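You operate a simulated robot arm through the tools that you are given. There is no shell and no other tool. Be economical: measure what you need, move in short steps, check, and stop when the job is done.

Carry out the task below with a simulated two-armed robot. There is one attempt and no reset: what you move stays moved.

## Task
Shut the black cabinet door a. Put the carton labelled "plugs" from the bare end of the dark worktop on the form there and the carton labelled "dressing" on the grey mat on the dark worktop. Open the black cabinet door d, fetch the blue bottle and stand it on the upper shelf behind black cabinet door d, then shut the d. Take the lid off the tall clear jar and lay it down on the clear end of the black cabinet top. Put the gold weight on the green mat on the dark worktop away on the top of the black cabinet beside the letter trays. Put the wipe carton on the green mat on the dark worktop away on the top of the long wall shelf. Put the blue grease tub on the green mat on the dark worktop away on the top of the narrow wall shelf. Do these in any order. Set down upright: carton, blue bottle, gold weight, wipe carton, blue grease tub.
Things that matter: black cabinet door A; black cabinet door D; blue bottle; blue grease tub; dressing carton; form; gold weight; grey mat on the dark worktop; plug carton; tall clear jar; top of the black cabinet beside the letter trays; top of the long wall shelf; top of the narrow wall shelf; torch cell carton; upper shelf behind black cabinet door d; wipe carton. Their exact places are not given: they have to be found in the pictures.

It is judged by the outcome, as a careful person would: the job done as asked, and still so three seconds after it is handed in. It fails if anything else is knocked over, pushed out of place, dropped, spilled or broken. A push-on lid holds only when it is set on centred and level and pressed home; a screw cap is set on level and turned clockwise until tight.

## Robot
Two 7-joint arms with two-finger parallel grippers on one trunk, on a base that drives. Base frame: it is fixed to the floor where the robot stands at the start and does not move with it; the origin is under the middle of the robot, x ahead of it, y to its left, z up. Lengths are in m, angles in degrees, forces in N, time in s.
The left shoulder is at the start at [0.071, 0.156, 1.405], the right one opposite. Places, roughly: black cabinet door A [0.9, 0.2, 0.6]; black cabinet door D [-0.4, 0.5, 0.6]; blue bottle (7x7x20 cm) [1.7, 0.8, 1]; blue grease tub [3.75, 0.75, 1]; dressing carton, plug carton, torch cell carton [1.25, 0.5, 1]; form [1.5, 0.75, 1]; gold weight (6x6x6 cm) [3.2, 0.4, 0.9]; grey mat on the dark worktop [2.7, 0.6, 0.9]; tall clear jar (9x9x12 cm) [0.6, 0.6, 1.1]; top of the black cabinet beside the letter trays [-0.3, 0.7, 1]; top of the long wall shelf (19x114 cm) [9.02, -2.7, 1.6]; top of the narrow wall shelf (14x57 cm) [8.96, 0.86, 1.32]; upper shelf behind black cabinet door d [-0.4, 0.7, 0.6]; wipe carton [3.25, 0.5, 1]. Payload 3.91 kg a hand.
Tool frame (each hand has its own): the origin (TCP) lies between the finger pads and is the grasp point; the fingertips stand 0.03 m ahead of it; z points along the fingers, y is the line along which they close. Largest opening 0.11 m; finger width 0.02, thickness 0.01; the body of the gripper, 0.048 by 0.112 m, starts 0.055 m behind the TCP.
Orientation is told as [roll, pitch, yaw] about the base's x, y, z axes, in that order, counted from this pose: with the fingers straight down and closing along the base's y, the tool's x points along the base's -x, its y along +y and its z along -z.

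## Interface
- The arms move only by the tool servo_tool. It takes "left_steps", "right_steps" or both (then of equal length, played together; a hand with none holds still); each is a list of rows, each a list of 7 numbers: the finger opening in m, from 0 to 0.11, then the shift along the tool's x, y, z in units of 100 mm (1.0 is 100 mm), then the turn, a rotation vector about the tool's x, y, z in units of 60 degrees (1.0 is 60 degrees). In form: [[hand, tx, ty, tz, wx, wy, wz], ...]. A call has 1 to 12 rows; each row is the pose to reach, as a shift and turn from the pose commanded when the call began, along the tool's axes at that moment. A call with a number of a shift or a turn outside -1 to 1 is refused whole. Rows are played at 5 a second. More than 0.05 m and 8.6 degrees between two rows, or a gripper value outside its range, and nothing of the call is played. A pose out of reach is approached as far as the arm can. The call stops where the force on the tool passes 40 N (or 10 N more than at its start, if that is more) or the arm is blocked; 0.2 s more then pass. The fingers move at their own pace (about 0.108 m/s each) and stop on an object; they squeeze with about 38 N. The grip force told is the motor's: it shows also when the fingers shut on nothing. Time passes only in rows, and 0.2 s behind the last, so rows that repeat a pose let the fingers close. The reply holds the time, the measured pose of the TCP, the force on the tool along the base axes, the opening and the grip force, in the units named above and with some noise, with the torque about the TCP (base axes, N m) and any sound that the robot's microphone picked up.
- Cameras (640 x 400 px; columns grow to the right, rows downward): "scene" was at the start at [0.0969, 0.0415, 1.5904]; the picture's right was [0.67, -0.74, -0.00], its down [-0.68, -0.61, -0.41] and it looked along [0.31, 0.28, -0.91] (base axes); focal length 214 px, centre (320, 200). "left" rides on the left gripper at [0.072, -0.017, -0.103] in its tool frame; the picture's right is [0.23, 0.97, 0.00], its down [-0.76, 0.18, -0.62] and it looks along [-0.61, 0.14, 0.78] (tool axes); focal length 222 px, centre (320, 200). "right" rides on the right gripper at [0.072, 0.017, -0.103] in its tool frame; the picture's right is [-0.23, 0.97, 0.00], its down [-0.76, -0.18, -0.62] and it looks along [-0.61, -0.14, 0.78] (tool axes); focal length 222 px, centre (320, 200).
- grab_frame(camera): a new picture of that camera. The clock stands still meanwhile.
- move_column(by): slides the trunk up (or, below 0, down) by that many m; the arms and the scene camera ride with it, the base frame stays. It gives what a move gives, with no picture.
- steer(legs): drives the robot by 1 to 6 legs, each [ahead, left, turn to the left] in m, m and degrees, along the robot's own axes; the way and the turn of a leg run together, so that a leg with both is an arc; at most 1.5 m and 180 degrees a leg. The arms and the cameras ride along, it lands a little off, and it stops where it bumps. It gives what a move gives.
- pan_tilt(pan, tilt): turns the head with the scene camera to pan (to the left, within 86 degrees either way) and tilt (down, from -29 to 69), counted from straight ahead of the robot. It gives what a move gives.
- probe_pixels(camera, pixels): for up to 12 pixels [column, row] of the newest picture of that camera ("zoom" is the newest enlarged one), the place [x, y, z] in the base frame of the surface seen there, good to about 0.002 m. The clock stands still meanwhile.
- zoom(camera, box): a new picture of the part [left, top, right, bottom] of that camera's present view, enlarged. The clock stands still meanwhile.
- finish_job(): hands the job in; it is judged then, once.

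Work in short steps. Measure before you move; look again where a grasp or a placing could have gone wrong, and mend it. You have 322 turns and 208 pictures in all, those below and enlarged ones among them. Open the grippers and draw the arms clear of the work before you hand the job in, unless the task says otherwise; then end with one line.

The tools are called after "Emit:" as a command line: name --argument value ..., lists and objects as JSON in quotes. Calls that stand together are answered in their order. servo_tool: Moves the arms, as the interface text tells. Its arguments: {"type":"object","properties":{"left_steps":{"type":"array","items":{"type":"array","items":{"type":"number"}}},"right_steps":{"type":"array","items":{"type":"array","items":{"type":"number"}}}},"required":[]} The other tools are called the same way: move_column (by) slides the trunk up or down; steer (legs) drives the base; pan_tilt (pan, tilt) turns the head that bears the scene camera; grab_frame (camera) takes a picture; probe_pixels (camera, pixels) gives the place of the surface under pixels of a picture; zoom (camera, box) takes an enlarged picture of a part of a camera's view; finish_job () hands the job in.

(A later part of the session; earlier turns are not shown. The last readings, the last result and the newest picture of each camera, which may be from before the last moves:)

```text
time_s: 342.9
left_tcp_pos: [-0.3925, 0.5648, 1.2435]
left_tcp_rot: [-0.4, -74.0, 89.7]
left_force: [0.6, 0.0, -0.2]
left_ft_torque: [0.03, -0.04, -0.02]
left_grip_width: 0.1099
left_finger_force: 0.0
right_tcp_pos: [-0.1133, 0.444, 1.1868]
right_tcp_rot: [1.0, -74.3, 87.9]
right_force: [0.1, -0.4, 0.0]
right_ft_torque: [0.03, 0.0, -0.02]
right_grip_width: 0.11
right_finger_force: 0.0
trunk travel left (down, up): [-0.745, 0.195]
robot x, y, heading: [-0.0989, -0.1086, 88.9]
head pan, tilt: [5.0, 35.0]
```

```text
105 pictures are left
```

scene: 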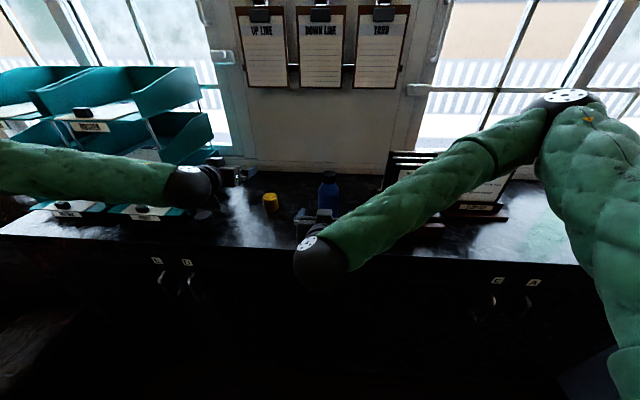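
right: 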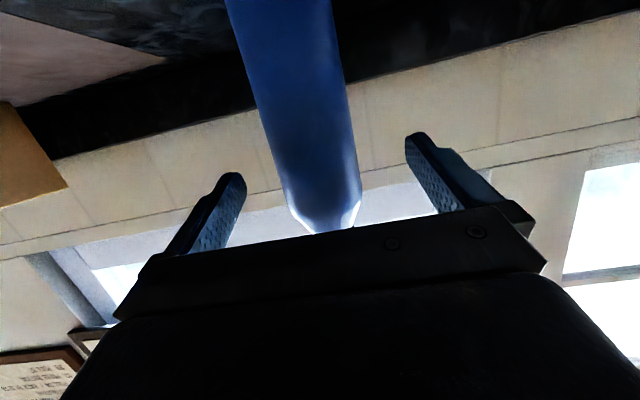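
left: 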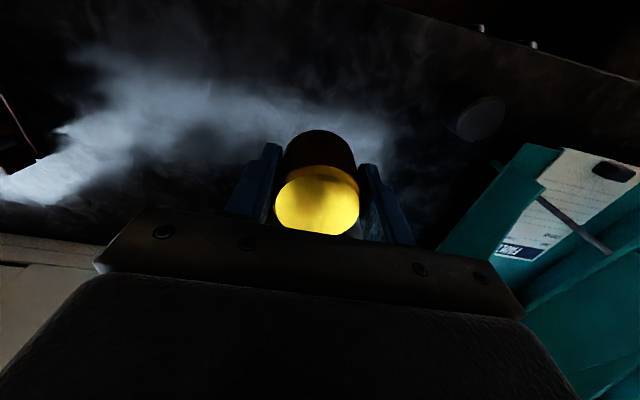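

Bottle stands on the cabinet top. Back off and bring the left hand in line with it, lowering it to z≈1.16.

Emit:
steer --legs '[[-0.28, 0, 0], [0, -0.28, 1]]'

Emit:
servo_tool --left_steps '[[0.11, 0.27, 0, 0.07, 0, 0, 0], [0.11, 0.54, 0, 0.15, 0, 0, 0], [0.11, 0.8, 0, 0.22, 0, 0, 0]]' --right_steps '[[0.11, 0, 0, -0.35, 0, 0, 0], [0.11, 0, 0, -0.7, 0, 0, 0], [0.11, 0, 0, -1, 0, 0, 0]]'

Emit:
grab_frame --camera "left"

```text
time_s: 346.4
left_tcp_pos: [-0.1349, 0.2817, 1.2437]
left_tcp_rot: [-0.5, -73.9, 90.5]
left_force: [0.2, -1.1, 0.7]
left_ft_torque: [0.03, -0.02, 0.02]
left_grip_width: 0.11
left_finger_force: 0.0
right_tcp_pos: [0.1477, 0.1653, 1.1865]
right_tcp_rot: [1.1, -74.1, 88.9]
right_force: [-0.2, -0.8, -0.1]
right_ft_torque: [0.0, 0.01, 0.0]
right_grip_width: 0.1103
right_finger_force: 0.1
trunk travel left (down, up): [-0.745, 0.195]
robot x, y, heading: [0.1767, -0.391, 90.1]
head pan, tilt: [5.0, 35.0]
```

```text
time_s: 347.2
left_tcp_pos: [-0.1332, 0.2803, 1.16]
left_tcp_rot: [-0.5, -74.0, 90.6]
left_force: [-0.2, -0.6, 0.0]
left_ft_torque: [-0.01, 0.0, 0.02]
left_grip_width: 0.1101
left_finger_force: 0.0
right_tcp_pos: [0.1067, 0.1057, 1.2064]
right_tcp_rot: [0.9, -74.2, 88.9]
right_force: [-0.5, -0.5, 0.2]
right_ft_torque: [0.0, -0.02, -0.02]
right_grip_width: 0.1103
right_finger_force: 0.0
right hand out of reach, approached as far as the arm can: row 1, 2, 3
trunk travel left (down, up): [-0.745, 0.195]
robot x, y, heading: [0.1785, -0.3906, 90.1]
head pan, tilt: [5.0, 35.0]
```

```text
104 pictures are left
```

left: 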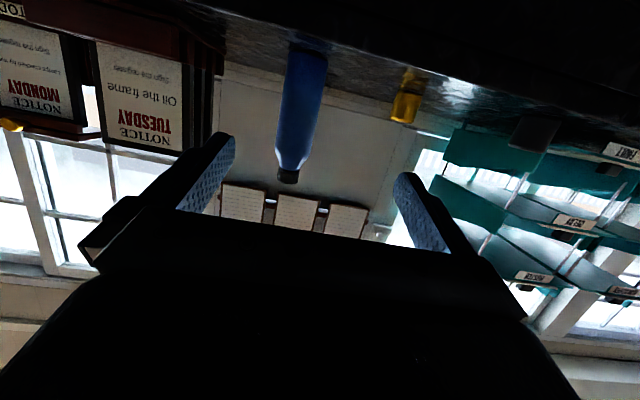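

Probe the bottle in the left view.

Emit:
probe_pixels --camera "left" --pixels '[[282, 100], [318, 100], [300, 100], [290, 150], [287, 175], [300, 70]]'

```text
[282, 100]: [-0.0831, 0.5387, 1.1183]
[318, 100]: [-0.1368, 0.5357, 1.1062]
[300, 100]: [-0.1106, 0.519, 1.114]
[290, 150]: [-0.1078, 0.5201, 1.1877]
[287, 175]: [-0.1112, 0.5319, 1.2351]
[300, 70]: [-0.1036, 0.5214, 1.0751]
```

Drive ahead 0.16 with 2.3 cm right shift and check alignment.

Emit:
steer --legs '[[0.16, -0.024, 0]]'

Emit:
grab_frame --camera "left"

```text
time_s: 348.6
left_tcp_pos: [-0.1123, 0.4419, 1.1598]
left_tcp_rot: [-0.4, -74.0, 90.5]
left_force: [-0.9, 0.3, -0.4]
left_ft_torque: [0.02, -0.01, 0.0]
left_grip_width: 0.11
left_finger_force: 0.0
right_tcp_pos: [0.1291, 0.2682, 1.2063]
right_tcp_rot: [1.1, -74.2, 88.8]
right_force: [1.1, -0.3, -1.1]
right_ft_torque: [-0.01, -0.01, 0.0]
right_grip_width: 0.1099
right_finger_force: 0.1
trunk travel left (down, up): [-0.745, 0.195]
robot x, y, heading: [0.1978, -0.2245, 90.2]
head pan, tilt: [5.0, 35.0]
```

```text
103 pictures are left
```

left: 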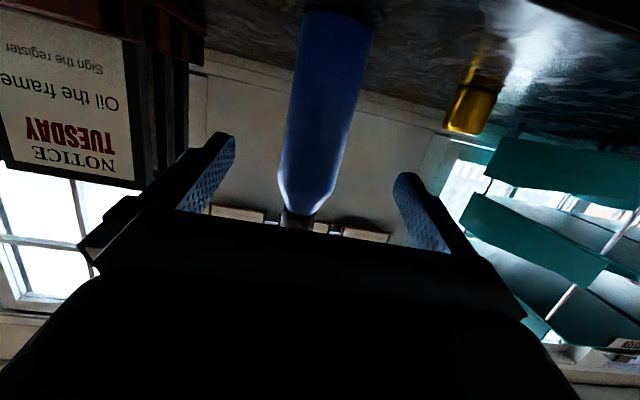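

Centred. Advance 10 cm horizontally, close and lift.

Emit:
servo_tool --left_steps '[[0.11, -0.09, 0, 0.32, 0, 0, 0], [0.11, -0.18, 0, 0.64, 0, 0, 0], [0.11, -0.26, 0, 0.95, 0, 0, 0], [0.06, -0.26, 0, 0.95, 0, 0, 0], [0.04, -0.26, 0, 0.95, 0, 0, 0], [0.04, -0.26, 0, 0.95, 0, 0, 0], [0.04, -0.5, 0, 0.88, 0, 0, 0], [0.04, -0.9, 0, 0.77, 0, 0, 0]]'

Emit:
grab_frame --camera "left"

```text
time_s: 350.4
left_tcp_pos: [-0.1115, 0.5423, 1.2257]
left_tcp_rot: [-0.3, -74.0, 90.5]
left_force: [-0.4, -0.1, -4.2]
left_ft_torque: [-0.08, 0.02, 0.01]
left_grip_width: 0.0606
left_finger_force: 37.9
right_tcp_pos: [0.131, 0.267, 1.2056]
right_tcp_rot: [1.2, -74.2, 88.7]
right_force: [-0.1, -0.9, 0.1]
right_ft_torque: [0.02, -0.01, 0.0]
right_grip_width: 0.1099
right_finger_force: 0.0
trunk travel left (down, up): [-0.745, 0.195]
robot x, y, heading: [0.2009, -0.2242, 90.2]
head pan, tilt: [5.0, 35.0]
```

```text
102 pictures are left
```

left: 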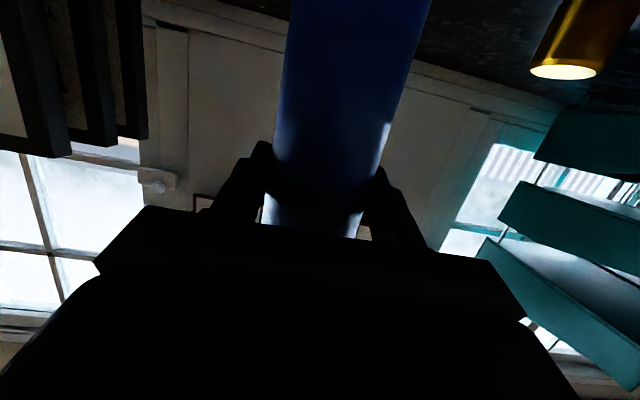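

Bottle is in the left hand. Back off toward D, lower the column, and look at the handle with the right camera.

Emit:
steer --legs '[[-0.35, 0, 0], [0, 0.5, 0]]'

Emit:
servo_tool --left_steps '[[0.04, 0.09, 0, -0.32, 0, 0, 0], [0.04, 0.18, 0, -0.64, 0, 0, 0], [0.04, 0.27, 0, -0.96, 0, 0, 0]]'

Emit:
servo_tool --left_steps '[[0.04, 0.09, 0, -0.32, 0, 0, 0], [0.04, 0.18, 0, -0.64, 0, 0, 0], [0.04, 0.27, 0, -0.96, 0, 0, 0]]'

Emit:
move_column --by -0.32

Emit:
grab_frame --camera "right"

Emit:
grab_frame --camera "scene"

```text
time_s: 355.2
left_tcp_pos: [-0.6267, 0.1902, 1.2247]
left_tcp_rot: [-0.4, -74.0, 91.2]
left_force: [0.0, 0.3, -3.9]
left_ft_torque: [-0.05, 0.02, -0.01]
left_grip_width: 0.0604
left_finger_force: 38.1
right_tcp_pos: [-0.382, -0.0838, 1.206]
right_tcp_rot: [1.0, -74.0, 89.6]
right_force: [0.5, -0.5, -0.2]
right_ft_torque: [0.03, 0.02, -0.02]
right_grip_width: 0.11
right_finger_force: 0.1
trunk travel left (down, up): [-0.745, 0.195]
robot x, y, heading: [-0.3049, -0.5714, 91.0]
head pan, tilt: [5.0, 35.0]
```

```text
time_s: 356.0
left_tcp_pos: [-0.6249, 0.0898, 1.2263]
left_tcp_rot: [-0.6, -74.0, 91.4]
left_force: [0.5, -0.4, -3.9]
left_ft_torque: [-0.06, -0.04, 0.0]
left_grip_width: 0.0605
left_finger_force: 38.2
right_tcp_pos: [-0.3826, -0.083, 1.206]
right_tcp_rot: [0.9, -74.2, 89.6]
right_force: [-1.0, 0.0, 0.4]
right_ft_torque: [-0.04, 0.01, 0.01]
right_grip_width: 0.1103
right_finger_force: 0.1
trunk travel left (down, up): [-0.745, 0.195]
robot x, y, heading: [-0.3055, -0.574, 90.7]
head pan, tilt: [5.0, 35.0]
```

```text
time_s: 356.8
left_tcp_pos: [-0.6346, 0.0626, 1.2222]
left_tcp_rot: [-0.5, -74.0, 91.2]
left_force: [-0.5, 0.3, -4.5]
left_ft_torque: [-0.07, -0.01, -0.01]
left_grip_width: 0.0606
left_finger_force: 37.6
left hand out of reach, approached as far as the arm can: row 1, 2, 3
right_tcp_pos: [-0.3819, -0.0823, 1.2059]
right_tcp_rot: [0.9, -74.1, 89.7]
right_force: [-0.6, 0.2, -0.6]
right_ft_torque: [-0.05, 0.0, 0.0]
right_grip_width: 0.1099
right_finger_force: 0.1
trunk travel left (down, up): [-0.745, 0.195]
robot x, y, heading: [-0.3062, -0.5783, 90.8]
head pan, tilt: [5.0, 35.0]
```

```text
time_s: 360.0
left_tcp_pos: [-0.635, 0.062, 0.9038]
left_tcp_rot: [-0.5, -74.1, 91.3]
left_force: [0.4, 1.1, -4.3]
left_ft_torque: [-0.04, -0.02, -0.02]
left_grip_width: 0.0605
left_finger_force: 38.5
right_tcp_pos: [-0.3822, -0.0816, 0.8863]
right_tcp_rot: [1.1, -74.2, 89.5]
right_force: [0.0, -0.4, 0.0]
right_ft_torque: [0.01, -0.01, -0.01]
right_grip_width: 0.11
right_finger_force: 0.1
trunk travel left (down, up): [-0.425, 0.515]
robot x, y, heading: [-0.306, -0.5748, 90.9]
head pan, tilt: [5.0, 35.0]
```

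```text
101 pictures are left
```

right: 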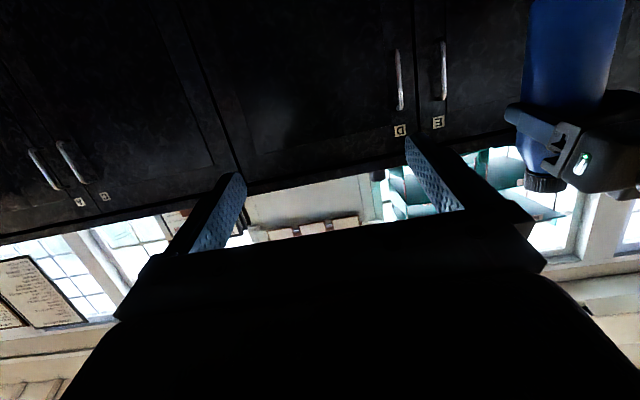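

```text
100 pictures are left
```

scene: 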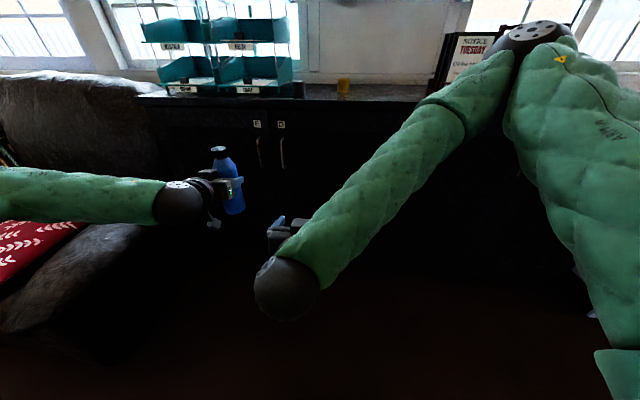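

Probe D's handle, label and the door seams.

Emit:
probe_pixels --camera "right" --pixels '[[397, 52], [398, 70], [400, 90], [402, 106], [400, 130], [443, 70], [200, 60], [180, 60], [235, 165], [413, 60], [440, 120], [60, 160]]'

Emit:
zoom --camera "right" --box '[360, 30, 480, 150]'

```text
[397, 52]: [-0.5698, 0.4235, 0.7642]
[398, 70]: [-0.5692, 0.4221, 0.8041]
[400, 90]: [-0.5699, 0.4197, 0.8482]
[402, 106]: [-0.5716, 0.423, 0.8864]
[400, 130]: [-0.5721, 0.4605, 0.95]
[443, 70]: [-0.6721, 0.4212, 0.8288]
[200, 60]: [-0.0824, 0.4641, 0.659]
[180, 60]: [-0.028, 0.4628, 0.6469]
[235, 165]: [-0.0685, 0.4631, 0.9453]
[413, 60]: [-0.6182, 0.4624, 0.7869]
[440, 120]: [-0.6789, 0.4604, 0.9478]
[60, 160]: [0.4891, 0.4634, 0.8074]
```

```text
3.33 times, centred on (420, 90) of right
```

zoom: 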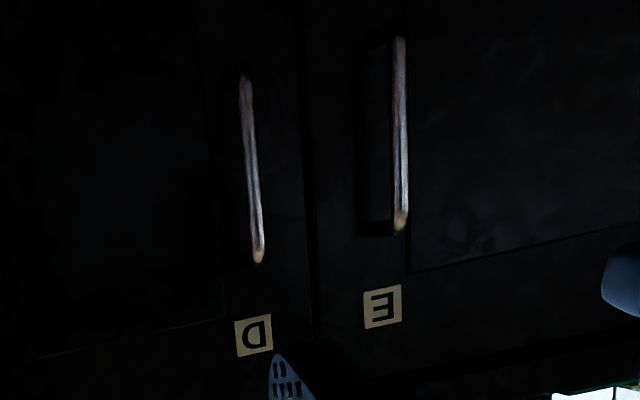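

Handle D bar: x≈−0.570, y≈0.421, z 0.76–0.887. Check where the armchair is before moving left.

Emit:
probe_pixels --camera "scene" --pixels '[[60, 80], [130, 85], [160, 140], [140, 235], [100, 260], [60, 235], [170, 110], [30, 350]]'

```text
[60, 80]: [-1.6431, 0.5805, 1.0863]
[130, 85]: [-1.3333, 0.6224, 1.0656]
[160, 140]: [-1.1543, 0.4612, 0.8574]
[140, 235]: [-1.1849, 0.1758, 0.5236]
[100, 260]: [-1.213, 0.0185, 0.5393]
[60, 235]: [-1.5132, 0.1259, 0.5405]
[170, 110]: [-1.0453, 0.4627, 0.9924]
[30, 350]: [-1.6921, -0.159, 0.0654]
```

Chair is clear (x<−1.15). Extend the right hand 20 cm along its axis with a narrow opening, then drive to the handle stopping 6 cm short.

Emit:
servo_tool --right_steps '[[0.07, 0, 0, 0.35, 0, 0, 0], [0.06, 0, 0, 0.7, 0, 0, 0], [0.06, 0, 0, 1, 0, 0, 0]]'

Emit:
servo_tool --right_steps '[[0.06, 0, 0, 0.35, 0, 0, 0], [0.06, 0, 0, 0.7, 0, 0, 0], [0.06, 0, 0, 1, 0, 0, 0]]'

Emit:
steer --legs '[[0, 0.188, -0.9], [0.23, 0, 0]]'

Emit:
grab_frame --camera "right"

```text
time_s: 360.8
left_tcp_pos: [-0.6352, 0.0616, 0.9032]
left_tcp_rot: [-0.4, -74.1, 91.2]
left_force: [0.4, -0.1, -3.8]
left_ft_torque: [-0.06, 0.02, 0.0]
left_grip_width: 0.0602
left_finger_force: 38.3
right_tcp_pos: [-0.3851, 0.0138, 0.8586]
right_tcp_rot: [1.0, -74.0, 89.7]
right_force: [0.9, 0.0, -0.3]
right_ft_torque: [-0.01, -0.01, -0.01]
right_grip_width: 0.0598
right_finger_force: 0.0
trunk travel left (down, up): [-0.425, 0.515]
robot x, y, heading: [-0.3077, -0.5719, 90.7]
head pan, tilt: [5.0, 35.0]
```

```text
time_s: 361.6
left_tcp_pos: [-0.6337, 0.0636, 0.9018]
left_tcp_rot: [-0.3, -74.0, 91.2]
left_force: [-0.4, 0.0, -4.9]
left_ft_torque: [-0.03, 0.01, 0.0]
left_grip_width: 0.0604
left_finger_force: 37.6
right_tcp_pos: [-0.3833, 0.1101, 0.8307]
right_tcp_rot: [1.0, -74.1, 89.7]
right_force: [0.1, 1.3, 0.1]
right_ft_torque: [-0.01, 0.01, -0.01]
right_grip_width: 0.0599
right_finger_force: 0.0
trunk travel left (down, up): [-0.425, 0.515]
robot x, y, heading: [-0.3066, -0.5735, 90.9]
head pan, tilt: [5.0, 35.0]
```

```text
time_s: 364.5
left_tcp_pos: [-0.8217, 0.2931, 0.9022]
left_tcp_rot: [-0.4, -73.9, 90.8]
left_force: [-0.6, 0.6, -4.2]
left_ft_torque: [-0.04, 0.01, 0.01]
left_grip_width: 0.0604
left_finger_force: 38.9
right_tcp_pos: [-0.5686, 0.3396, 0.831]
right_tcp_rot: [1.0, -74.2, 89.1]
right_force: [0.2, -0.4, 0.1]
right_ft_torque: [0.02, -0.01, 0.02]
right_grip_width: 0.06
right_finger_force: 0.1
trunk travel left (down, up): [-0.425, 0.515]
robot x, y, heading: [-0.4964, -0.3477, 90.3]
head pan, tilt: [5.0, 35.0]
```

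```text
98 pictures are left
```

right: 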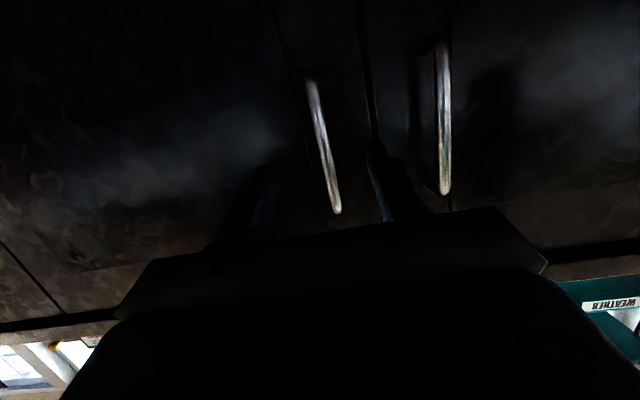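

Handle lies between the fingers. Advance 7.5 cm and close on it.

Emit:
servo_tool --right_steps '[[0.06, -0.08, 0, 0.3, 0, 0, 0], [0.06, -0.15, 0, 0.55, 0, 0, 0], [0.06, -0.2, 0, 0.74, 0, 0, 0], [0.02, -0.2, 0, 0.74, 0, 0, 0], [0.0, -0.2, 0, 0.74, 0, 0, 0], [0.0, -0.2, 0, 0.74, 0, 0, 0]]'

```text
time_s: 365.9
left_tcp_pos: [-0.8212, 0.292, 0.9035]
left_tcp_rot: [-0.5, -74.1, 90.8]
left_force: [0.4, 0.4, -3.5]
left_ft_torque: [-0.01, 0.02, 0.01]
left_grip_width: 0.0603
left_finger_force: 38.4
right_tcp_pos: [-0.5703, 0.415, 0.8302]
right_tcp_rot: [1.0, -74.1, 89.2]
right_force: [-4.3, -0.2, -0.3]
right_ft_torque: [-0.1, -0.31, 0.06]
right_grip_width: 0.0116
right_finger_force: 45.6
trunk travel left (down, up): [-0.425, 0.515]
robot x, y, heading: [-0.4987, -0.3475, 90.4]
head pan, tilt: [5.0, 35.0]
```

Handle gripped. Pull the door open ~15° by driving back along the arc.

Emit:
steer --legs '[[-0.12, -0.026, 0]]'

```text
time_s: 367.1
left_tcp_pos: [-0.7996, 0.1872, 0.902]
left_tcp_rot: [-0.4, -73.9, 90.8]
left_force: [0.1, 0.5, -4.2]
left_ft_torque: [-0.05, 0.0, -0.03]
left_grip_width: 0.0606
left_finger_force: 38.2
right_tcp_pos: [-0.5501, 0.3079, 0.8296]
right_tcp_rot: [1.1, -74.0, 89.6]
right_force: [-3.6, -0.7, 10.2]
right_ft_torque: [-1.15, -0.37, -0.08]
right_grip_width: 0.0118
right_finger_force: 45.0
trunk travel left (down, up): [-0.425, 0.515]
robot x, y, heading: [-0.4767, -0.4509, 90.4]
head pan, tilt: [5.0, 35.0]
stopped in leg 1: the force on the tool passed its limit at 65 N (the readings are from after the stop); the commanded pose is now the measured one
```

Door moved ~0.107 with the grip intact. Continue in a second leg along the arc.

Emit:
steer --legs '[[-0.08, -0.04, 0]]'

Emit:
grab_frame --camera "scene"

```text
time_s: 368.2
left_tcp_pos: [-0.7699, 0.1216, 0.9017]
left_tcp_rot: [-0.5, -73.7, 90.9]
left_force: [-0.7, -0.1, -4.8]
left_ft_torque: [-0.01, 0.01, 0.01]
left_grip_width: 0.0606
left_finger_force: 37.5
right_tcp_pos: [-0.5254, 0.241, 0.8297]
right_tcp_rot: [1.2, -74.0, 90.1]
right_force: [-5.4, -1.5, 11.0]
right_ft_torque: [-1.02, -0.35, -0.04]
right_grip_width: 0.0117
right_finger_force: 45.3
trunk travel left (down, up): [-0.425, 0.515]
robot x, y, heading: [-0.4442, -0.5186, 90.6]
head pan, tilt: [5.0, 35.0]
stopped in leg 1: the force on the tool passed its limit at 42 N (the readings are from after the stop); the commanded pose is now the measured one
```

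```text
97 pictures are left
```

scene: 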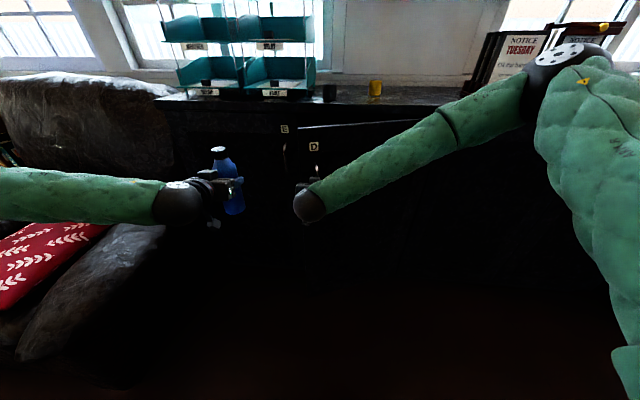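

Door is ~22° open. Continue pulling.

Emit:
steer --legs '[[-0.052, -0.033, 0], [-0.05, -0.042, 0]]'

Emit:
steer --legs '[[-0.05, -0.042, 0], [-0.045, -0.047, 0]]'

Emit:
grab_frame --camera "scene"

```text
time_s: 369.4
left_tcp_pos: [-0.7393, 0.0695, 0.9026]
left_tcp_rot: [-0.6, -73.8, 90.9]
left_force: [-1.0, 0.5, -4.5]
left_ft_torque: [-0.03, -0.03, 0.01]
left_grip_width: 0.0604
left_finger_force: 38.2
right_tcp_pos: [-0.4959, 0.1868, 0.8301]
right_tcp_rot: [1.3, -73.9, 90.5]
right_force: [-1.7, -0.5, 10.4]
right_ft_torque: [-0.48, -0.57, 0.25]
right_grip_width: 0.012
right_finger_force: 44.8
trunk travel left (down, up): [-0.425, 0.515]
robot x, y, heading: [-0.4137, -0.5682, 90.5]
head pan, tilt: [5.0, 35.0]
stopped in leg 2: the force on the tool passed its limit at 42 N (the readings are from after the stop); the commanded pose is now the measured one
```

```text
time_s: 370.7
left_tcp_pos: [-0.6953, 0.0185, 0.9025]
left_tcp_rot: [-0.5, -73.8, 91.0]
left_force: [0.0, -0.5, -4.4]
left_ft_torque: [-0.03, -0.02, 0.02]
left_grip_width: 0.0605
left_finger_force: 38.2
right_tcp_pos: [-0.456, 0.1346, 0.8295]
right_tcp_rot: [1.4, -73.7, 90.7]
right_force: [-3.8, -2.5, 4.2]
right_ft_torque: [-0.09, -0.91, 0.22]
right_grip_width: 0.012
right_finger_force: 45.5
trunk travel left (down, up): [-0.425, 0.515]
robot x, y, heading: [-0.3712, -0.6173, 90.6]
head pan, tilt: [5.0, 35.0]
stopped in leg 2: the force on the tool passed its limit at 46 N (the readings are from after the stop); the commanded pose is now the measured one
```

```text
96 pictures are left
```

scene: 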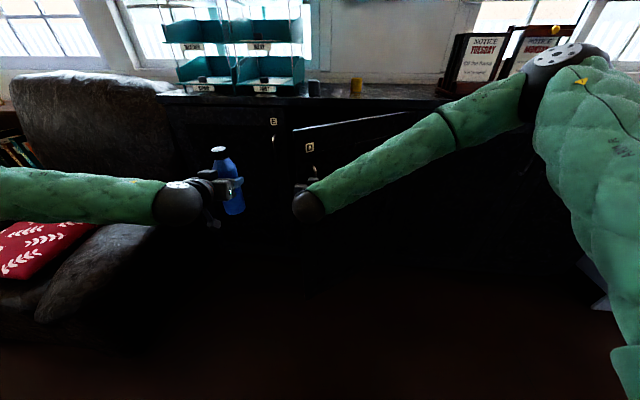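

About 37° open. Keep pulling along the arc.

Emit:
steer --legs '[[-0.04, -0.04, 0], [-0.035, -0.045, 0]]'

Emit:
steer --legs '[[-0.035, -0.045, 0], [-0.03, -0.05, 0]]'

Emit:
steer --legs '[[-0.025, -0.05, 0], [-0.02, -0.055, 0]]'

Emit:
grab_frame --camera "scene"

```text
time_s: 372.1
left_tcp_pos: [-0.6281, -0.0445, 0.9032]
left_tcp_rot: [-0.4, -73.8, 91.1]
left_force: [-0.4, -0.7, -4.8]
left_ft_torque: [0.0, -0.01, -0.01]
left_grip_width: 0.0606
left_finger_force: 38.2
right_tcp_pos: [-0.3913, 0.0699, 0.8303]
right_tcp_rot: [1.4, -73.6, 91.3]
right_force: [-2.8, -5.6, 5.9]
right_ft_torque: [-1.09, -0.88, -0.14]
right_grip_width: 0.0119
right_finger_force: 45.1
trunk travel left (down, up): [-0.425, 0.515]
robot x, y, heading: [-0.3049, -0.6826, 90.6]
head pan, tilt: [5.0, 35.0]
stopped in leg 2: the force on the tool passed its limit at 46 N (the readings are from after the stop); the commanded pose is now the measured one
```

```text
time_s: 373.6
left_tcp_pos: [-0.5324, -0.1061, 0.9032]
left_tcp_rot: [0.0, -73.8, 90.7]
left_force: [1.1, -0.2, -4.4]
left_ft_torque: [-0.11, 0.02, 0.01]
left_grip_width: 0.0603
left_finger_force: 38.2
right_tcp_pos: [-0.2928, 0.0074, 0.8292]
right_tcp_rot: [1.7, -73.8, 90.7]
right_force: [11.2, 19.5, 9.8]
right_ft_torque: [1.03, -0.92, -0.1]
right_grip_width: 0.0119
right_finger_force: 44.5
trunk travel left (down, up): [-0.425, 0.515]
robot x, y, heading: [-0.2022, -0.7457, 90.8]
head pan, tilt: [5.0, 35.0]
```

```text
time_s: 375.2
left_tcp_pos: [-0.4319, -0.1476, 0.9029]
left_tcp_rot: [-0.4, -73.8, 90.8]
left_force: [0.3, 0.3, -4.5]
left_ft_torque: [-0.05, -0.02, 0.0]
left_grip_width: 0.0605
left_finger_force: 37.7
right_tcp_pos: [-0.1921, -0.0308, 0.8293]
right_tcp_rot: [1.0, -73.7, 91.1]
right_force: [0.0, 2.1, 0.2]
right_ft_torque: [-0.72, -0.93, -0.27]
right_grip_width: 0.012
right_finger_force: 44.5
trunk travel left (down, up): [-0.425, 0.515]
robot x, y, heading: [-0.1084, -0.7832, 90.5]
head pan, tilt: [5.0, 35.0]
stopped in leg 2: the force on the tool passed its limit at 42 N (the readings are from after the stop); the commanded pose is now the measured one
```

```text
95 pictures are left
```

scene: 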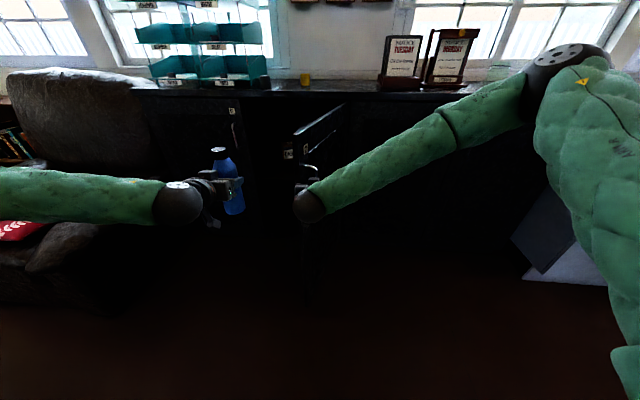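

~75° open. Continue right to pass 90°+.

Emit:
steer --legs '[[-0.008, -0.06, 0], [0.0, -0.06, 0]]'

Emit:
steer --legs '[[0.01, -0.06, 0], [0.015, -0.06, 0]]'

Emit:
grab_frame --camera "scene"

```text
time_s: 376.8
left_tcp_pos: [-0.3298, -0.1568, 0.9042]
left_tcp_rot: [0.0, -73.8, 90.5]
left_force: [0.2, 0.6, -3.7]
left_ft_torque: [-0.04, 0.03, -0.01]
left_grip_width: 0.0606
left_finger_force: 37.9
right_tcp_pos: [-0.0901, -0.0423, 0.829]
right_tcp_rot: [0.9, -73.6, 91.5]
right_force: [1.3, -8.8, 6.3]
right_ft_torque: [-0.39, -0.82, -0.16]
right_grip_width: 0.0116
right_finger_force: 45.1
trunk travel left (down, up): [-0.425, 0.515]
robot x, y, heading: [-0.0076, -0.7946, 90.6]
head pan, tilt: [5.0, 35.0]
stopped in leg 2: the force on the tool passed its limit at 45 N (the readings are from after the stop); the commanded pose is now the measured one
```

```text
time_s: 377.6
left_tcp_pos: [-0.301, -0.1504, 0.902]
left_tcp_rot: [0.0, -73.7, 90.6]
left_force: [0.6, -0.5, -4.3]
left_ft_torque: [-0.03, 0.01, -0.01]
left_grip_width: 0.0605
left_finger_force: 38.0
right_tcp_pos: [-0.0642, -0.0404, 0.8298]
right_tcp_rot: [0.6, -73.6, 92.3]
right_force: [1.8, -10.5, 7.3]
right_ft_torque: [0.03, -0.7, -0.16]
right_grip_width: 0.0118
right_finger_force: 45.3
trunk travel left (down, up): [-0.425, 0.515]
robot x, y, heading: [0.0239, -0.7841, 90.9]
head pan, tilt: [5.0, 35.0]
stopped in leg 1: the force on the tool passed its limit at 55 N (the readings are from after the stop); the commanded pose is now the measured one
```

```text
94 pictures are left
```

scene: 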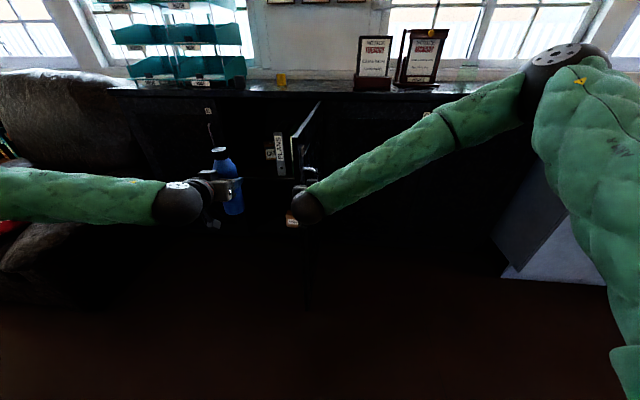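

Door is ~90° open. Release the handle, back the right hand off, and look inside.

Emit:
servo_tool --right_steps '[[0.04, 0, 0, 0, 0, 0, 0], [0.08, 0, 0, 0, 0, 0, 0], [0.08, 0, 0, -0.3, 0, 0, 0], [0.08, 0, 0, -0.65, 0, 0, 0], [0.08, 0, 0, -1, 0, 0, 0]]'

Emit:
pan_tilt --pan 20 --tilt 25

Emit:
zoom --camera "scene" --box '[220, 80, 420, 280]'

```text
time_s: 378.8
left_tcp_pos: [-0.303, -0.1515, 0.901]
left_tcp_rot: [-0.4, -73.8, 91.1]
left_force: [-0.2, 0.1, -4.6]
left_ft_torque: [-0.04, -0.03, 0.0]
left_grip_width: 0.0603
left_finger_force: 37.4
right_tcp_pos: [-0.0618, -0.1385, 0.8568]
right_tcp_rot: [0.5, -73.5, 92.4]
right_force: [1.4, -0.2, 0.8]
right_ft_torque: [-0.01, -0.01, 0.0]
right_grip_width: 0.08
right_finger_force: 0.0
trunk travel left (down, up): [-0.425, 0.515]
robot x, y, heading: [0.0239, -0.7862, 90.7]
head pan, tilt: [5.0, 35.0]
```

```text
time_s: 379.6
left_tcp_pos: [-0.3022, -0.1507, 0.9031]
left_tcp_rot: [-0.5, -73.7, 91.0]
left_force: [-0.2, 0.7, -4.0]
left_ft_torque: [-0.03, 0.01, 0.0]
left_grip_width: 0.0605
left_finger_force: 37.8
right_tcp_pos: [-0.0635, -0.1377, 0.8561]
right_tcp_rot: [0.3, -73.6, 92.6]
right_force: [-0.1, -0.4, -1.3]
right_ft_torque: [-0.02, 0.02, -0.01]
right_grip_width: 0.08
right_finger_force: 0.1
trunk travel left (down, up): [-0.425, 0.515]
robot x, y, heading: [0.0249, -0.7871, 91.0]
head pan, tilt: [20.0, 25.0]
```

```text
2.00 times, centred on (320, 180) of scene
```

zoom: 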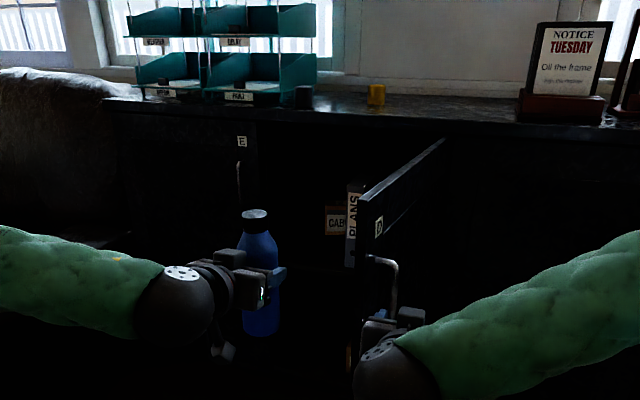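

Probe inside the cabinet and the leaf.

Emit:
probe_pixels --camera "zoom" --pixels '[[335, 220], [353, 215], [350, 262], [335, 240], [300, 245], [300, 262], [300, 280], [310, 310], [365, 205], [440, 145], [290, 200], [330, 290]]'

Emit:
grab_frame --camera "left"

```text
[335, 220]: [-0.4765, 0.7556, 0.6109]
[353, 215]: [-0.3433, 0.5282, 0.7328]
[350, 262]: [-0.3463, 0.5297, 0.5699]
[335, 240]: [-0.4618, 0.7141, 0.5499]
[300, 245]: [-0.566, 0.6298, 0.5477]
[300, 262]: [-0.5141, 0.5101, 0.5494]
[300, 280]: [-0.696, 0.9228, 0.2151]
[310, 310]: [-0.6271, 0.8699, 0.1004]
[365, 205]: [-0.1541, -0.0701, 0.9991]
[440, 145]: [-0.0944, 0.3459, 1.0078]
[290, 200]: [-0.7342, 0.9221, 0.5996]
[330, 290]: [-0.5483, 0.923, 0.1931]
```

```text
92 pictures are left
```

left: 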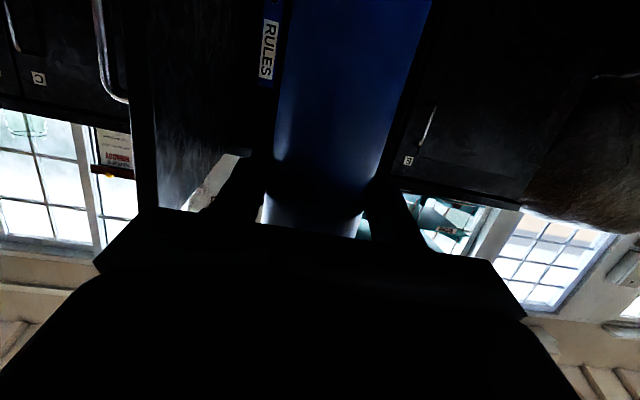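

Upper shelf z≈0.549; left part (x≈−0.52, y≈0.58) is free, PLANS at x≈−0.343. Back up, slide left past the leaf, then extend the bottle arm while raising the right arm above the leaf.

Emit:
steer --legs '[[-0.12, 0, 0], [0, 0.41, 0]]'

Emit:
servo_tool --left_steps '[[0.04, 0.13, -0.17, 0.33, 0, 0, 0], [0.04, 0.27, -0.34, 0.67, 0, 0, 0], [0.04, 0.4, -0.5, 1, 0, 0, 0]]' --right_steps '[[0.08, -0.32, 0, -0.09, 0, 0, 0], [0.08, -0.64, 0, -0.18, 0, 0, 0], [0.08, -0.963, 0, -0.27, 0, 0, 0]]'

Emit:
servo_tool --left_steps '[[0.04, 0.13, -0.17, 0.33, 0, 0, 0], [0.04, 0.27, -0.34, 0.67, 0, 0, 0], [0.04, 0.4, -0.5, 1, 0, 0, 0]]' --right_steps '[[0.08, -0.32, 0, -0.09, 0, 0, 0], [0.08, -0.64, 0, -0.18, 0, 0, 0], [0.08, -0.963, 0, -0.27, 0, 0, 0]]'

Emit:
servo_tool --left_steps '[[0.04, 0.13, -0.17, 0.33, 0, 0, 0], [0.04, 0.27, -0.34, 0.67, 0, 0, 0], [0.04, 0.4, -0.5, 1, 0, 0, 0]]' --right_steps '[[0.08, -0.32, 0, -0.09, 0, 0, 0], [0.08, -0.64, 0, -0.18, 0, 0, 0], [0.08, -0.963, 0, -0.27, 0, 0, 0]]'

Emit:
pan_tilt --pan 0 --tilt 25

Emit:
grab_frame --camera "scene"

```text
time_s: 383.0
left_tcp_pos: [-0.7197, -0.2751, 0.9029]
left_tcp_rot: [-0.6, -73.7, 91.2]
left_force: [0.4, 0.3, -4.0]
left_ft_torque: [-0.02, 0.03, 0.03]
left_grip_width: 0.0604
left_finger_force: 38.0
right_tcp_pos: [-0.4794, -0.2612, 0.8565]
right_tcp_rot: [0.2, -73.7, 92.6]
right_force: [-0.5, 0.3, 1.0]
right_ft_torque: [0.02, 0.02, -0.02]
right_grip_width: 0.0797
right_finger_force: 0.1
trunk travel left (down, up): [-0.425, 0.515]
robot x, y, heading: [-0.3947, -0.9112, 90.4]
head pan, tilt: [20.0, 25.0]
```

```text
time_s: 383.8
left_tcp_pos: [-0.6706, -0.1914, 0.8352]
left_tcp_rot: [-0.4, -73.7, 91.1]
left_force: [0.0, -0.3, -5.1]
left_ft_torque: [-0.03, 0.01, 0.0]
left_grip_width: 0.0604
left_finger_force: 37.9
right_tcp_pos: [-0.4787, -0.2603, 0.956]
right_tcp_rot: [0.6, -73.5, 92.4]
right_force: [-0.3, 0.0, 0.5]
right_ft_torque: [-0.01, -0.02, 0.0]
right_grip_width: 0.0801
right_finger_force: 0.0
trunk travel left (down, up): [-0.425, 0.515]
robot x, y, heading: [-0.3922, -0.9128, 90.6]
head pan, tilt: [20.0, 25.0]
```

```text
time_s: 384.6
left_tcp_pos: [-0.6219, -0.1031, 0.7688]
left_tcp_rot: [-0.2, -73.7, 90.9]
left_force: [-0.1, -0.2, -4.5]
left_ft_torque: [-0.02, 0.01, -0.02]
left_grip_width: 0.0605
left_finger_force: 38.0
right_tcp_pos: [-0.4788, -0.2564, 1.056]
right_tcp_rot: [0.6, -73.5, 92.3]
right_force: [-0.1, 0.2, 0.6]
right_ft_torque: [0.02, 0.02, 0.0]
right_grip_width: 0.0799
right_finger_force: 0.0
trunk travel left (down, up): [-0.425, 0.515]
robot x, y, heading: [-0.3898, -0.9113, 90.5]
head pan, tilt: [20.0, 25.0]
```

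```text
time_s: 385.4
left_tcp_pos: [-0.6044, -0.0416, 0.7427]
left_tcp_rot: [-0.4, -73.7, 90.7]
left_force: [0.5, 0.8, -3.1]
left_ft_torque: [-0.05, 0.03, 0.04]
left_grip_width: 0.0604
left_finger_force: 38.1
left hand out of reach, approached as far as the arm can: row 2, 3
right_tcp_pos: [-0.4748, -0.257, 1.1562]
right_tcp_rot: [0.6, -73.6, 92.3]
right_force: [-0.5, 0.9, -0.1]
right_ft_torque: [-0.03, 0.01, -0.01]
right_grip_width: 0.0805
right_finger_force: 0.0
trunk travel left (down, up): [-0.425, 0.515]
robot x, y, heading: [-0.3942, -0.9092, 90.5]
head pan, tilt: [20.0, 25.0]
```

```text
time_s: 386.2
left_tcp_pos: [-0.6056, -0.0429, 0.7418]
left_tcp_rot: [-0.4, -73.8, 91.0]
left_force: [-0.6, -0.2, -4.0]
left_ft_torque: [-0.04, -0.01, 0.0]
left_grip_width: 0.0606
left_finger_force: 38.0
right_tcp_pos: [-0.4778, -0.2566, 1.1555]
right_tcp_rot: [0.4, -73.7, 92.4]
right_force: [0.4, 0.7, 0.4]
right_ft_torque: [-0.01, -0.02, 0.01]
right_grip_width: 0.0801
right_finger_force: 0.0
trunk travel left (down, up): [-0.425, 0.515]
robot x, y, heading: [-0.3939, -0.9111, 90.6]
head pan, tilt: [0.0, 25.0]
```

```text
91 pictures are left
```

scene: 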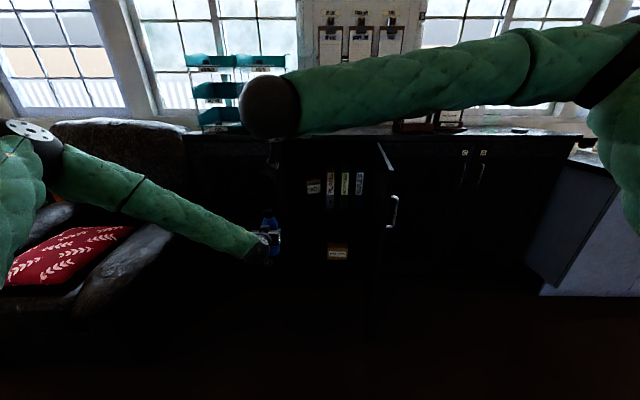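

Column down 4 cm, then zoom into the cabinet interior.

Emit:
move_column --by -0.04

Emit:
zoom --camera "scene" --box '[250, 130, 420, 270]'

Emit:
probe_pixels --camera "zoom" --pixels '[[240, 170], [225, 170], [290, 160], [345, 170], [395, 150], [240, 215], [200, 200], [180, 200], [150, 200], [200, 230], [440, 30], [460, 120]]'

```text
time_s: 387.1
left_tcp_pos: [-0.605, -0.0442, 0.7033]
left_tcp_rot: [-0.5, -73.6, 91.0]
left_force: [-0.5, -0.8, -4.7]
left_ft_torque: [-0.07, -0.03, 0.02]
left_grip_width: 0.0603
left_finger_force: 38.4
right_tcp_pos: [-0.4766, -0.2572, 1.1165]
right_tcp_rot: [0.4, -73.6, 92.4]
right_force: [0.0, -0.1, -1.3]
right_ft_torque: [-0.02, 0.03, 0.04]
right_grip_width: 0.0799
right_finger_force: 0.0
trunk travel left (down, up): [-0.385, 0.555]
robot x, y, heading: [-0.3951, -0.9104, 90.8]
head pan, tilt: [0.0, 25.0]
```

```text
2.86 times, centred on (335, 200) of scene
```

zoom: 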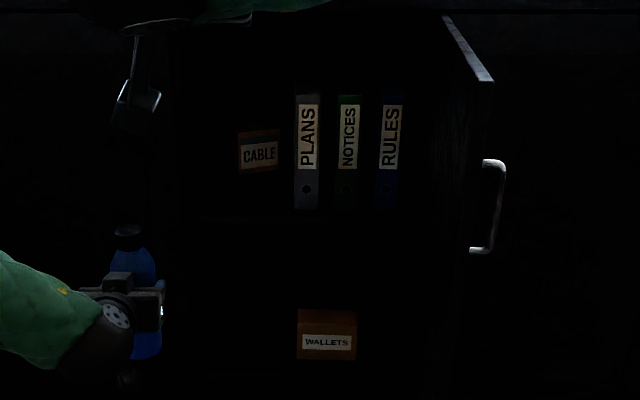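

```text
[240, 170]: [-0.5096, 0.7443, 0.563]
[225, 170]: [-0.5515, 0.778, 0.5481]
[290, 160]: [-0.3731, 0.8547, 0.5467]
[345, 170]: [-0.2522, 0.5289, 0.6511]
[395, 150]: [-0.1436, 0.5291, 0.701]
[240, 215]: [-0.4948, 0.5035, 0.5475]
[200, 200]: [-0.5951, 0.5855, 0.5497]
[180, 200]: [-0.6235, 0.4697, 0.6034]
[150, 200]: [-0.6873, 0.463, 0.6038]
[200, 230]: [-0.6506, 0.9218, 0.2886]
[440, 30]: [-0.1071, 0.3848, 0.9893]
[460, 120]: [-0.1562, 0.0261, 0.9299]
```

Free area x −0.6…−0.40, y 0.51–0.72. To keep the base clear of the leaf, shift the left hand 16 cm rightward first.

Emit:
servo_tool --left_steps '[[0.04, 0, -0.4, 0, 0, 0, 0], [0.04, 0, -0.8, 0, 0, 0, 0]]'

Emit:
servo_tool --left_steps '[[0.04, 0, -0.4, 0, 0, 0, 0], [0.04, 0, -0.8, 0, 0, 0, 0]]'

Emit:
steer --legs '[[0, 0.13, 0], [0.3, 0, 0]]'

Emit:
grab_frame --camera "scene"

Emit:
grab_frame --camera "left"

```text
time_s: 387.7
left_tcp_pos: [-0.5655, -0.0613, 0.7329]
left_tcp_rot: [-0.5, -73.6, 91.0]
left_force: [0.1, -0.2, -3.8]
left_ft_torque: [-0.03, -0.01, -0.04]
left_grip_width: 0.0604
left_finger_force: 37.8
left hand out of reach, approached as far as the arm can: row 1, 2
right_tcp_pos: [-0.4779, -0.2571, 1.1161]
right_tcp_rot: [0.4, -73.7, 92.5]
right_force: [0.4, -0.4, -0.4]
right_ft_torque: [0.01, 0.01, -0.03]
right_grip_width: 0.0802
right_finger_force: 0.1
trunk travel left (down, up): [-0.385, 0.555]
robot x, y, heading: [-0.3973, -0.9097, 90.4]
head pan, tilt: [0.0, 25.0]
```

```text
time_s: 388.3
left_tcp_pos: [-0.5356, -0.0755, 0.765]
left_tcp_rot: [-0.4, -73.7, 90.9]
left_force: [-0.3, -0.4, -3.0]
left_ft_torque: [-0.06, -0.01, -0.02]
left_grip_width: 0.0606
left_finger_force: 37.6
left hand out of reach, approached as far as the arm can: row 1, 2
right_tcp_pos: [-0.476, -0.2565, 1.1155]
right_tcp_rot: [0.4, -73.5, 92.5]
right_force: [-0.7, -0.1, 0.5]
right_ft_torque: [-0.01, 0.01, 0.01]
right_grip_width: 0.0801
right_finger_force: 0.0
trunk travel left (down, up): [-0.385, 0.555]
robot x, y, heading: [-0.3899, -0.9099, 90.6]
head pan, tilt: [0.0, 25.0]
```

```text
time_s: 391.2
left_tcp_pos: [-0.6662, 0.2244, 0.7636]
left_tcp_rot: [-0.6, -73.6, 90.8]
left_force: [0.2, -0.7, -4.3]
left_ft_torque: [-0.05, -0.03, -0.01]
left_grip_width: 0.0606
left_finger_force: 37.8
right_tcp_pos: [-0.6098, 0.0428, 1.1144]
right_tcp_rot: [0.4, -73.4, 92.0]
right_force: [0.9, 0.0, 0.5]
right_ft_torque: [0.01, 0.04, -0.01]
right_grip_width: 0.0801
right_finger_force: 0.1
trunk travel left (down, up): [-0.385, 0.555]
robot x, y, heading: [-0.5309, -0.613, 90.4]
head pan, tilt: [0.0, 25.0]
```

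```text
89 pictures are left
```

scene: 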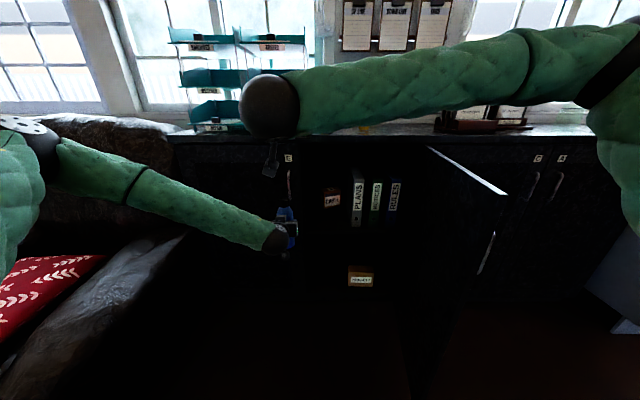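

```text
88 pictures are left
```

left: 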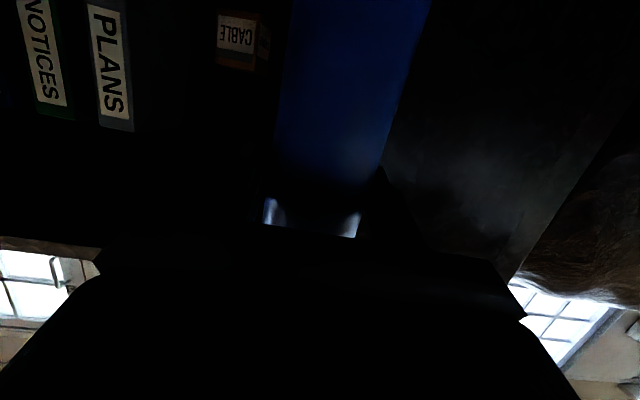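

Raise the right arm 10 cm, lower the column 12 cm for more left reach, then extend the left arm.

Emit:
servo_tool --right_steps '[[0.08, -0.32, 0, -0.09, 0, 0, 0], [0.08, -0.64, 0, -0.18, 0, 0, 0], [0.08, -0.963, 0, -0.27, 0, 0, 0]]'

Emit:
move_column --by -0.12

Emit:
servo_tool --left_steps '[[0.04, -0.25, 0, 0.2, 0, 0, 0], [0.04, -0.5, 0, 0.4, 0, 0, 0], [0.04, -0.75, 0, 0.62, 0, 0, 0]]' --right_steps '[[0.08, -0.32, 0, -0.09, 0, 0, 0], [0.08, -0.64, 0, -0.18, 0, 0, 0], [0.08, -0.963, 0, -0.27, 0, 0, 0]]'

```text
time_s: 392.0
left_tcp_pos: [-0.6654, 0.2242, 0.7645]
left_tcp_rot: [-0.5, -73.7, 90.8]
left_force: [0.6, 0.9, -4.5]
left_ft_torque: [-0.07, -0.01, 0.0]
left_grip_width: 0.0604
left_finger_force: 37.6
right_tcp_pos: [-0.6085, 0.0437, 1.2179]
right_tcp_rot: [0.5, -73.4, 92.2]
right_force: [0.5, 0.5, -0.5]
right_ft_torque: [-0.03, 0.02, 0.0]
right_grip_width: 0.08
right_finger_force: 0.1
trunk travel left (down, up): [-0.385, 0.555]
robot x, y, heading: [-0.5295, -0.608, 90.4]
head pan, tilt: [0.0, 25.0]
```

```text
time_s: 393.5
left_tcp_pos: [-0.6651, 0.2239, 0.6437]
left_tcp_rot: [-0.5, -73.7, 90.6]
left_force: [0.3, 0.4, -3.6]
left_ft_torque: [-0.04, 0.0, 0.0]
left_grip_width: 0.0606
left_finger_force: 38.1
right_tcp_pos: [-0.6087, 0.0432, 1.0986]
right_tcp_rot: [0.4, -73.6, 92.1]
right_force: [0.3, -1.5, 0.2]
right_ft_torque: [-0.02, 0.0, 0.02]
right_grip_width: 0.0798
right_finger_force: 0.0
trunk travel left (down, up): [-0.265, 0.675]
robot x, y, heading: [-0.5309, -0.6097, 90.5]
head pan, tilt: [0.0, 25.0]
```

```text
time_s: 394.3
left_tcp_pos: [-0.6682, 0.3043, 0.6996]
left_tcp_rot: [-0.6, -73.7, 90.7]
left_force: [-0.2, 1.1, -4.8]
left_ft_torque: [-0.04, -0.04, 0.01]
left_grip_width: 0.0603
left_finger_force: 37.8
right_tcp_pos: [-0.6082, 0.0452, 1.2009]
right_tcp_rot: [0.3, -73.6, 92.1]
right_force: [-0.8, -0.3, -1.0]
right_ft_torque: [0.03, -0.01, -0.01]
right_grip_width: 0.0799
right_finger_force: 0.0
trunk travel left (down, up): [-0.265, 0.675]
robot x, y, heading: [-0.5319, -0.614, 90.4]
head pan, tilt: [0.0, 25.0]
```

Now drive right 0.16, then check alignment before entering.

Emit:
steer --legs '[[0, -0.16, 0], [0.08, 0, 0]]'

Emit:
grab_frame --camera "left"

Emit:
grab_frame --camera "scene"

```text
time_s: 396.4
left_tcp_pos: [-0.5079, 0.3844, 0.6981]
left_tcp_rot: [-0.5, -73.5, 90.6]
left_force: [-0.7, 0.0, -4.3]
left_ft_torque: [-0.01, 0.03, -0.02]
left_grip_width: 0.0607
left_finger_force: 38.0
right_tcp_pos: [-0.4476, 0.127, 1.1984]
right_tcp_rot: [0.4, -73.5, 92.1]
right_force: [-1.1, 0.9, 0.4]
right_ft_torque: [0.0, 0.02, 0.01]
right_grip_width: 0.0799
right_finger_force: 0.2
trunk travel left (down, up): [-0.265, 0.675]
robot x, y, heading: [-0.3684, -0.5307, 90.5]
head pan, tilt: [0.0, 25.0]
```

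```text
87 pictures are left
```

left: 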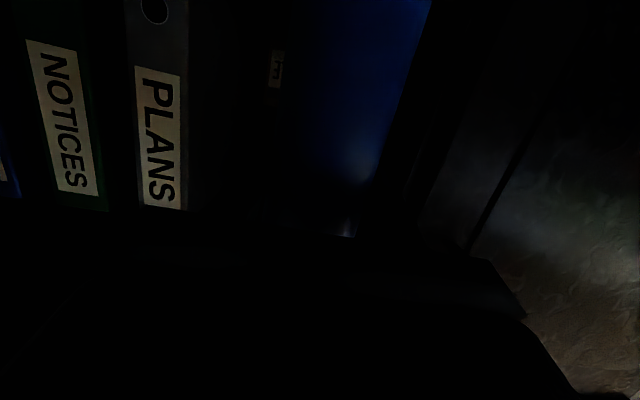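

```text
86 pictures are left
```

scene: 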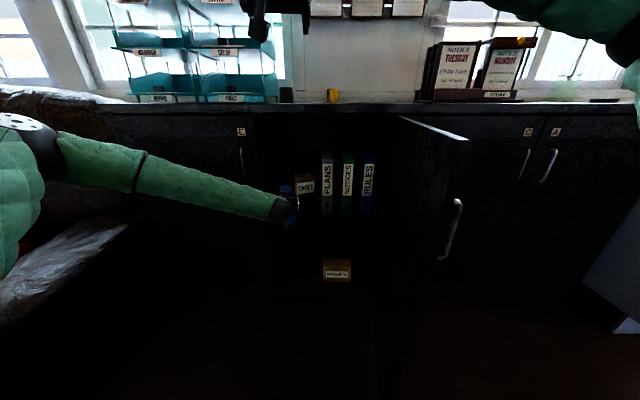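

Aligned. Drive 0.2 ahead into the cabinet.

Emit:
steer --legs '[[0.2, 0, 0]]'

Emit:
grab_frame --camera "left"

Emit:
grab_frame --camera "scene"

```text
time_s: 398.0
left_tcp_pos: [-0.5057, 0.5873, 0.697]
left_tcp_rot: [-0.5, -73.5, 90.6]
left_force: [-0.5, 0.1, -4.8]
left_ft_torque: [-0.01, 0.0, -0.01]
left_grip_width: 0.0605
left_finger_force: 37.9
right_tcp_pos: [-0.4463, 0.3294, 1.1985]
right_tcp_rot: [0.2, -73.5, 92.1]
right_force: [0.0, 0.4, -0.7]
right_ft_torque: [-0.01, -0.01, 0.0]
right_grip_width: 0.0799
right_finger_force: 0.1
trunk travel left (down, up): [-0.265, 0.675]
robot x, y, heading: [-0.3707, -0.3287, 90.2]
head pan, tilt: [0.0, 25.0]
```

```text
85 pictures are left
```

left: 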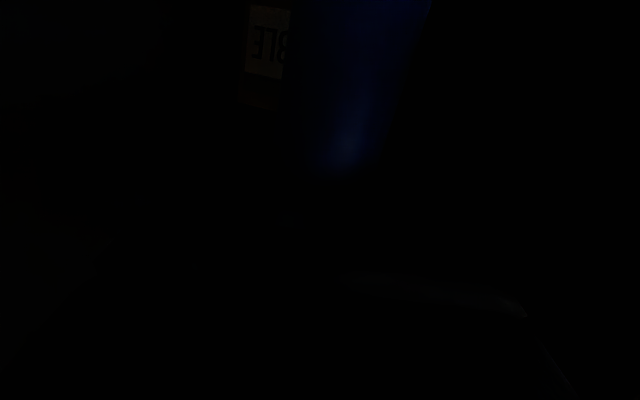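

```text
84 pictures are left
```

scene: 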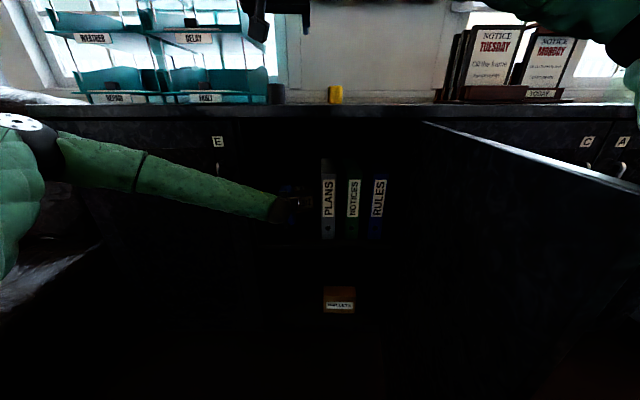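

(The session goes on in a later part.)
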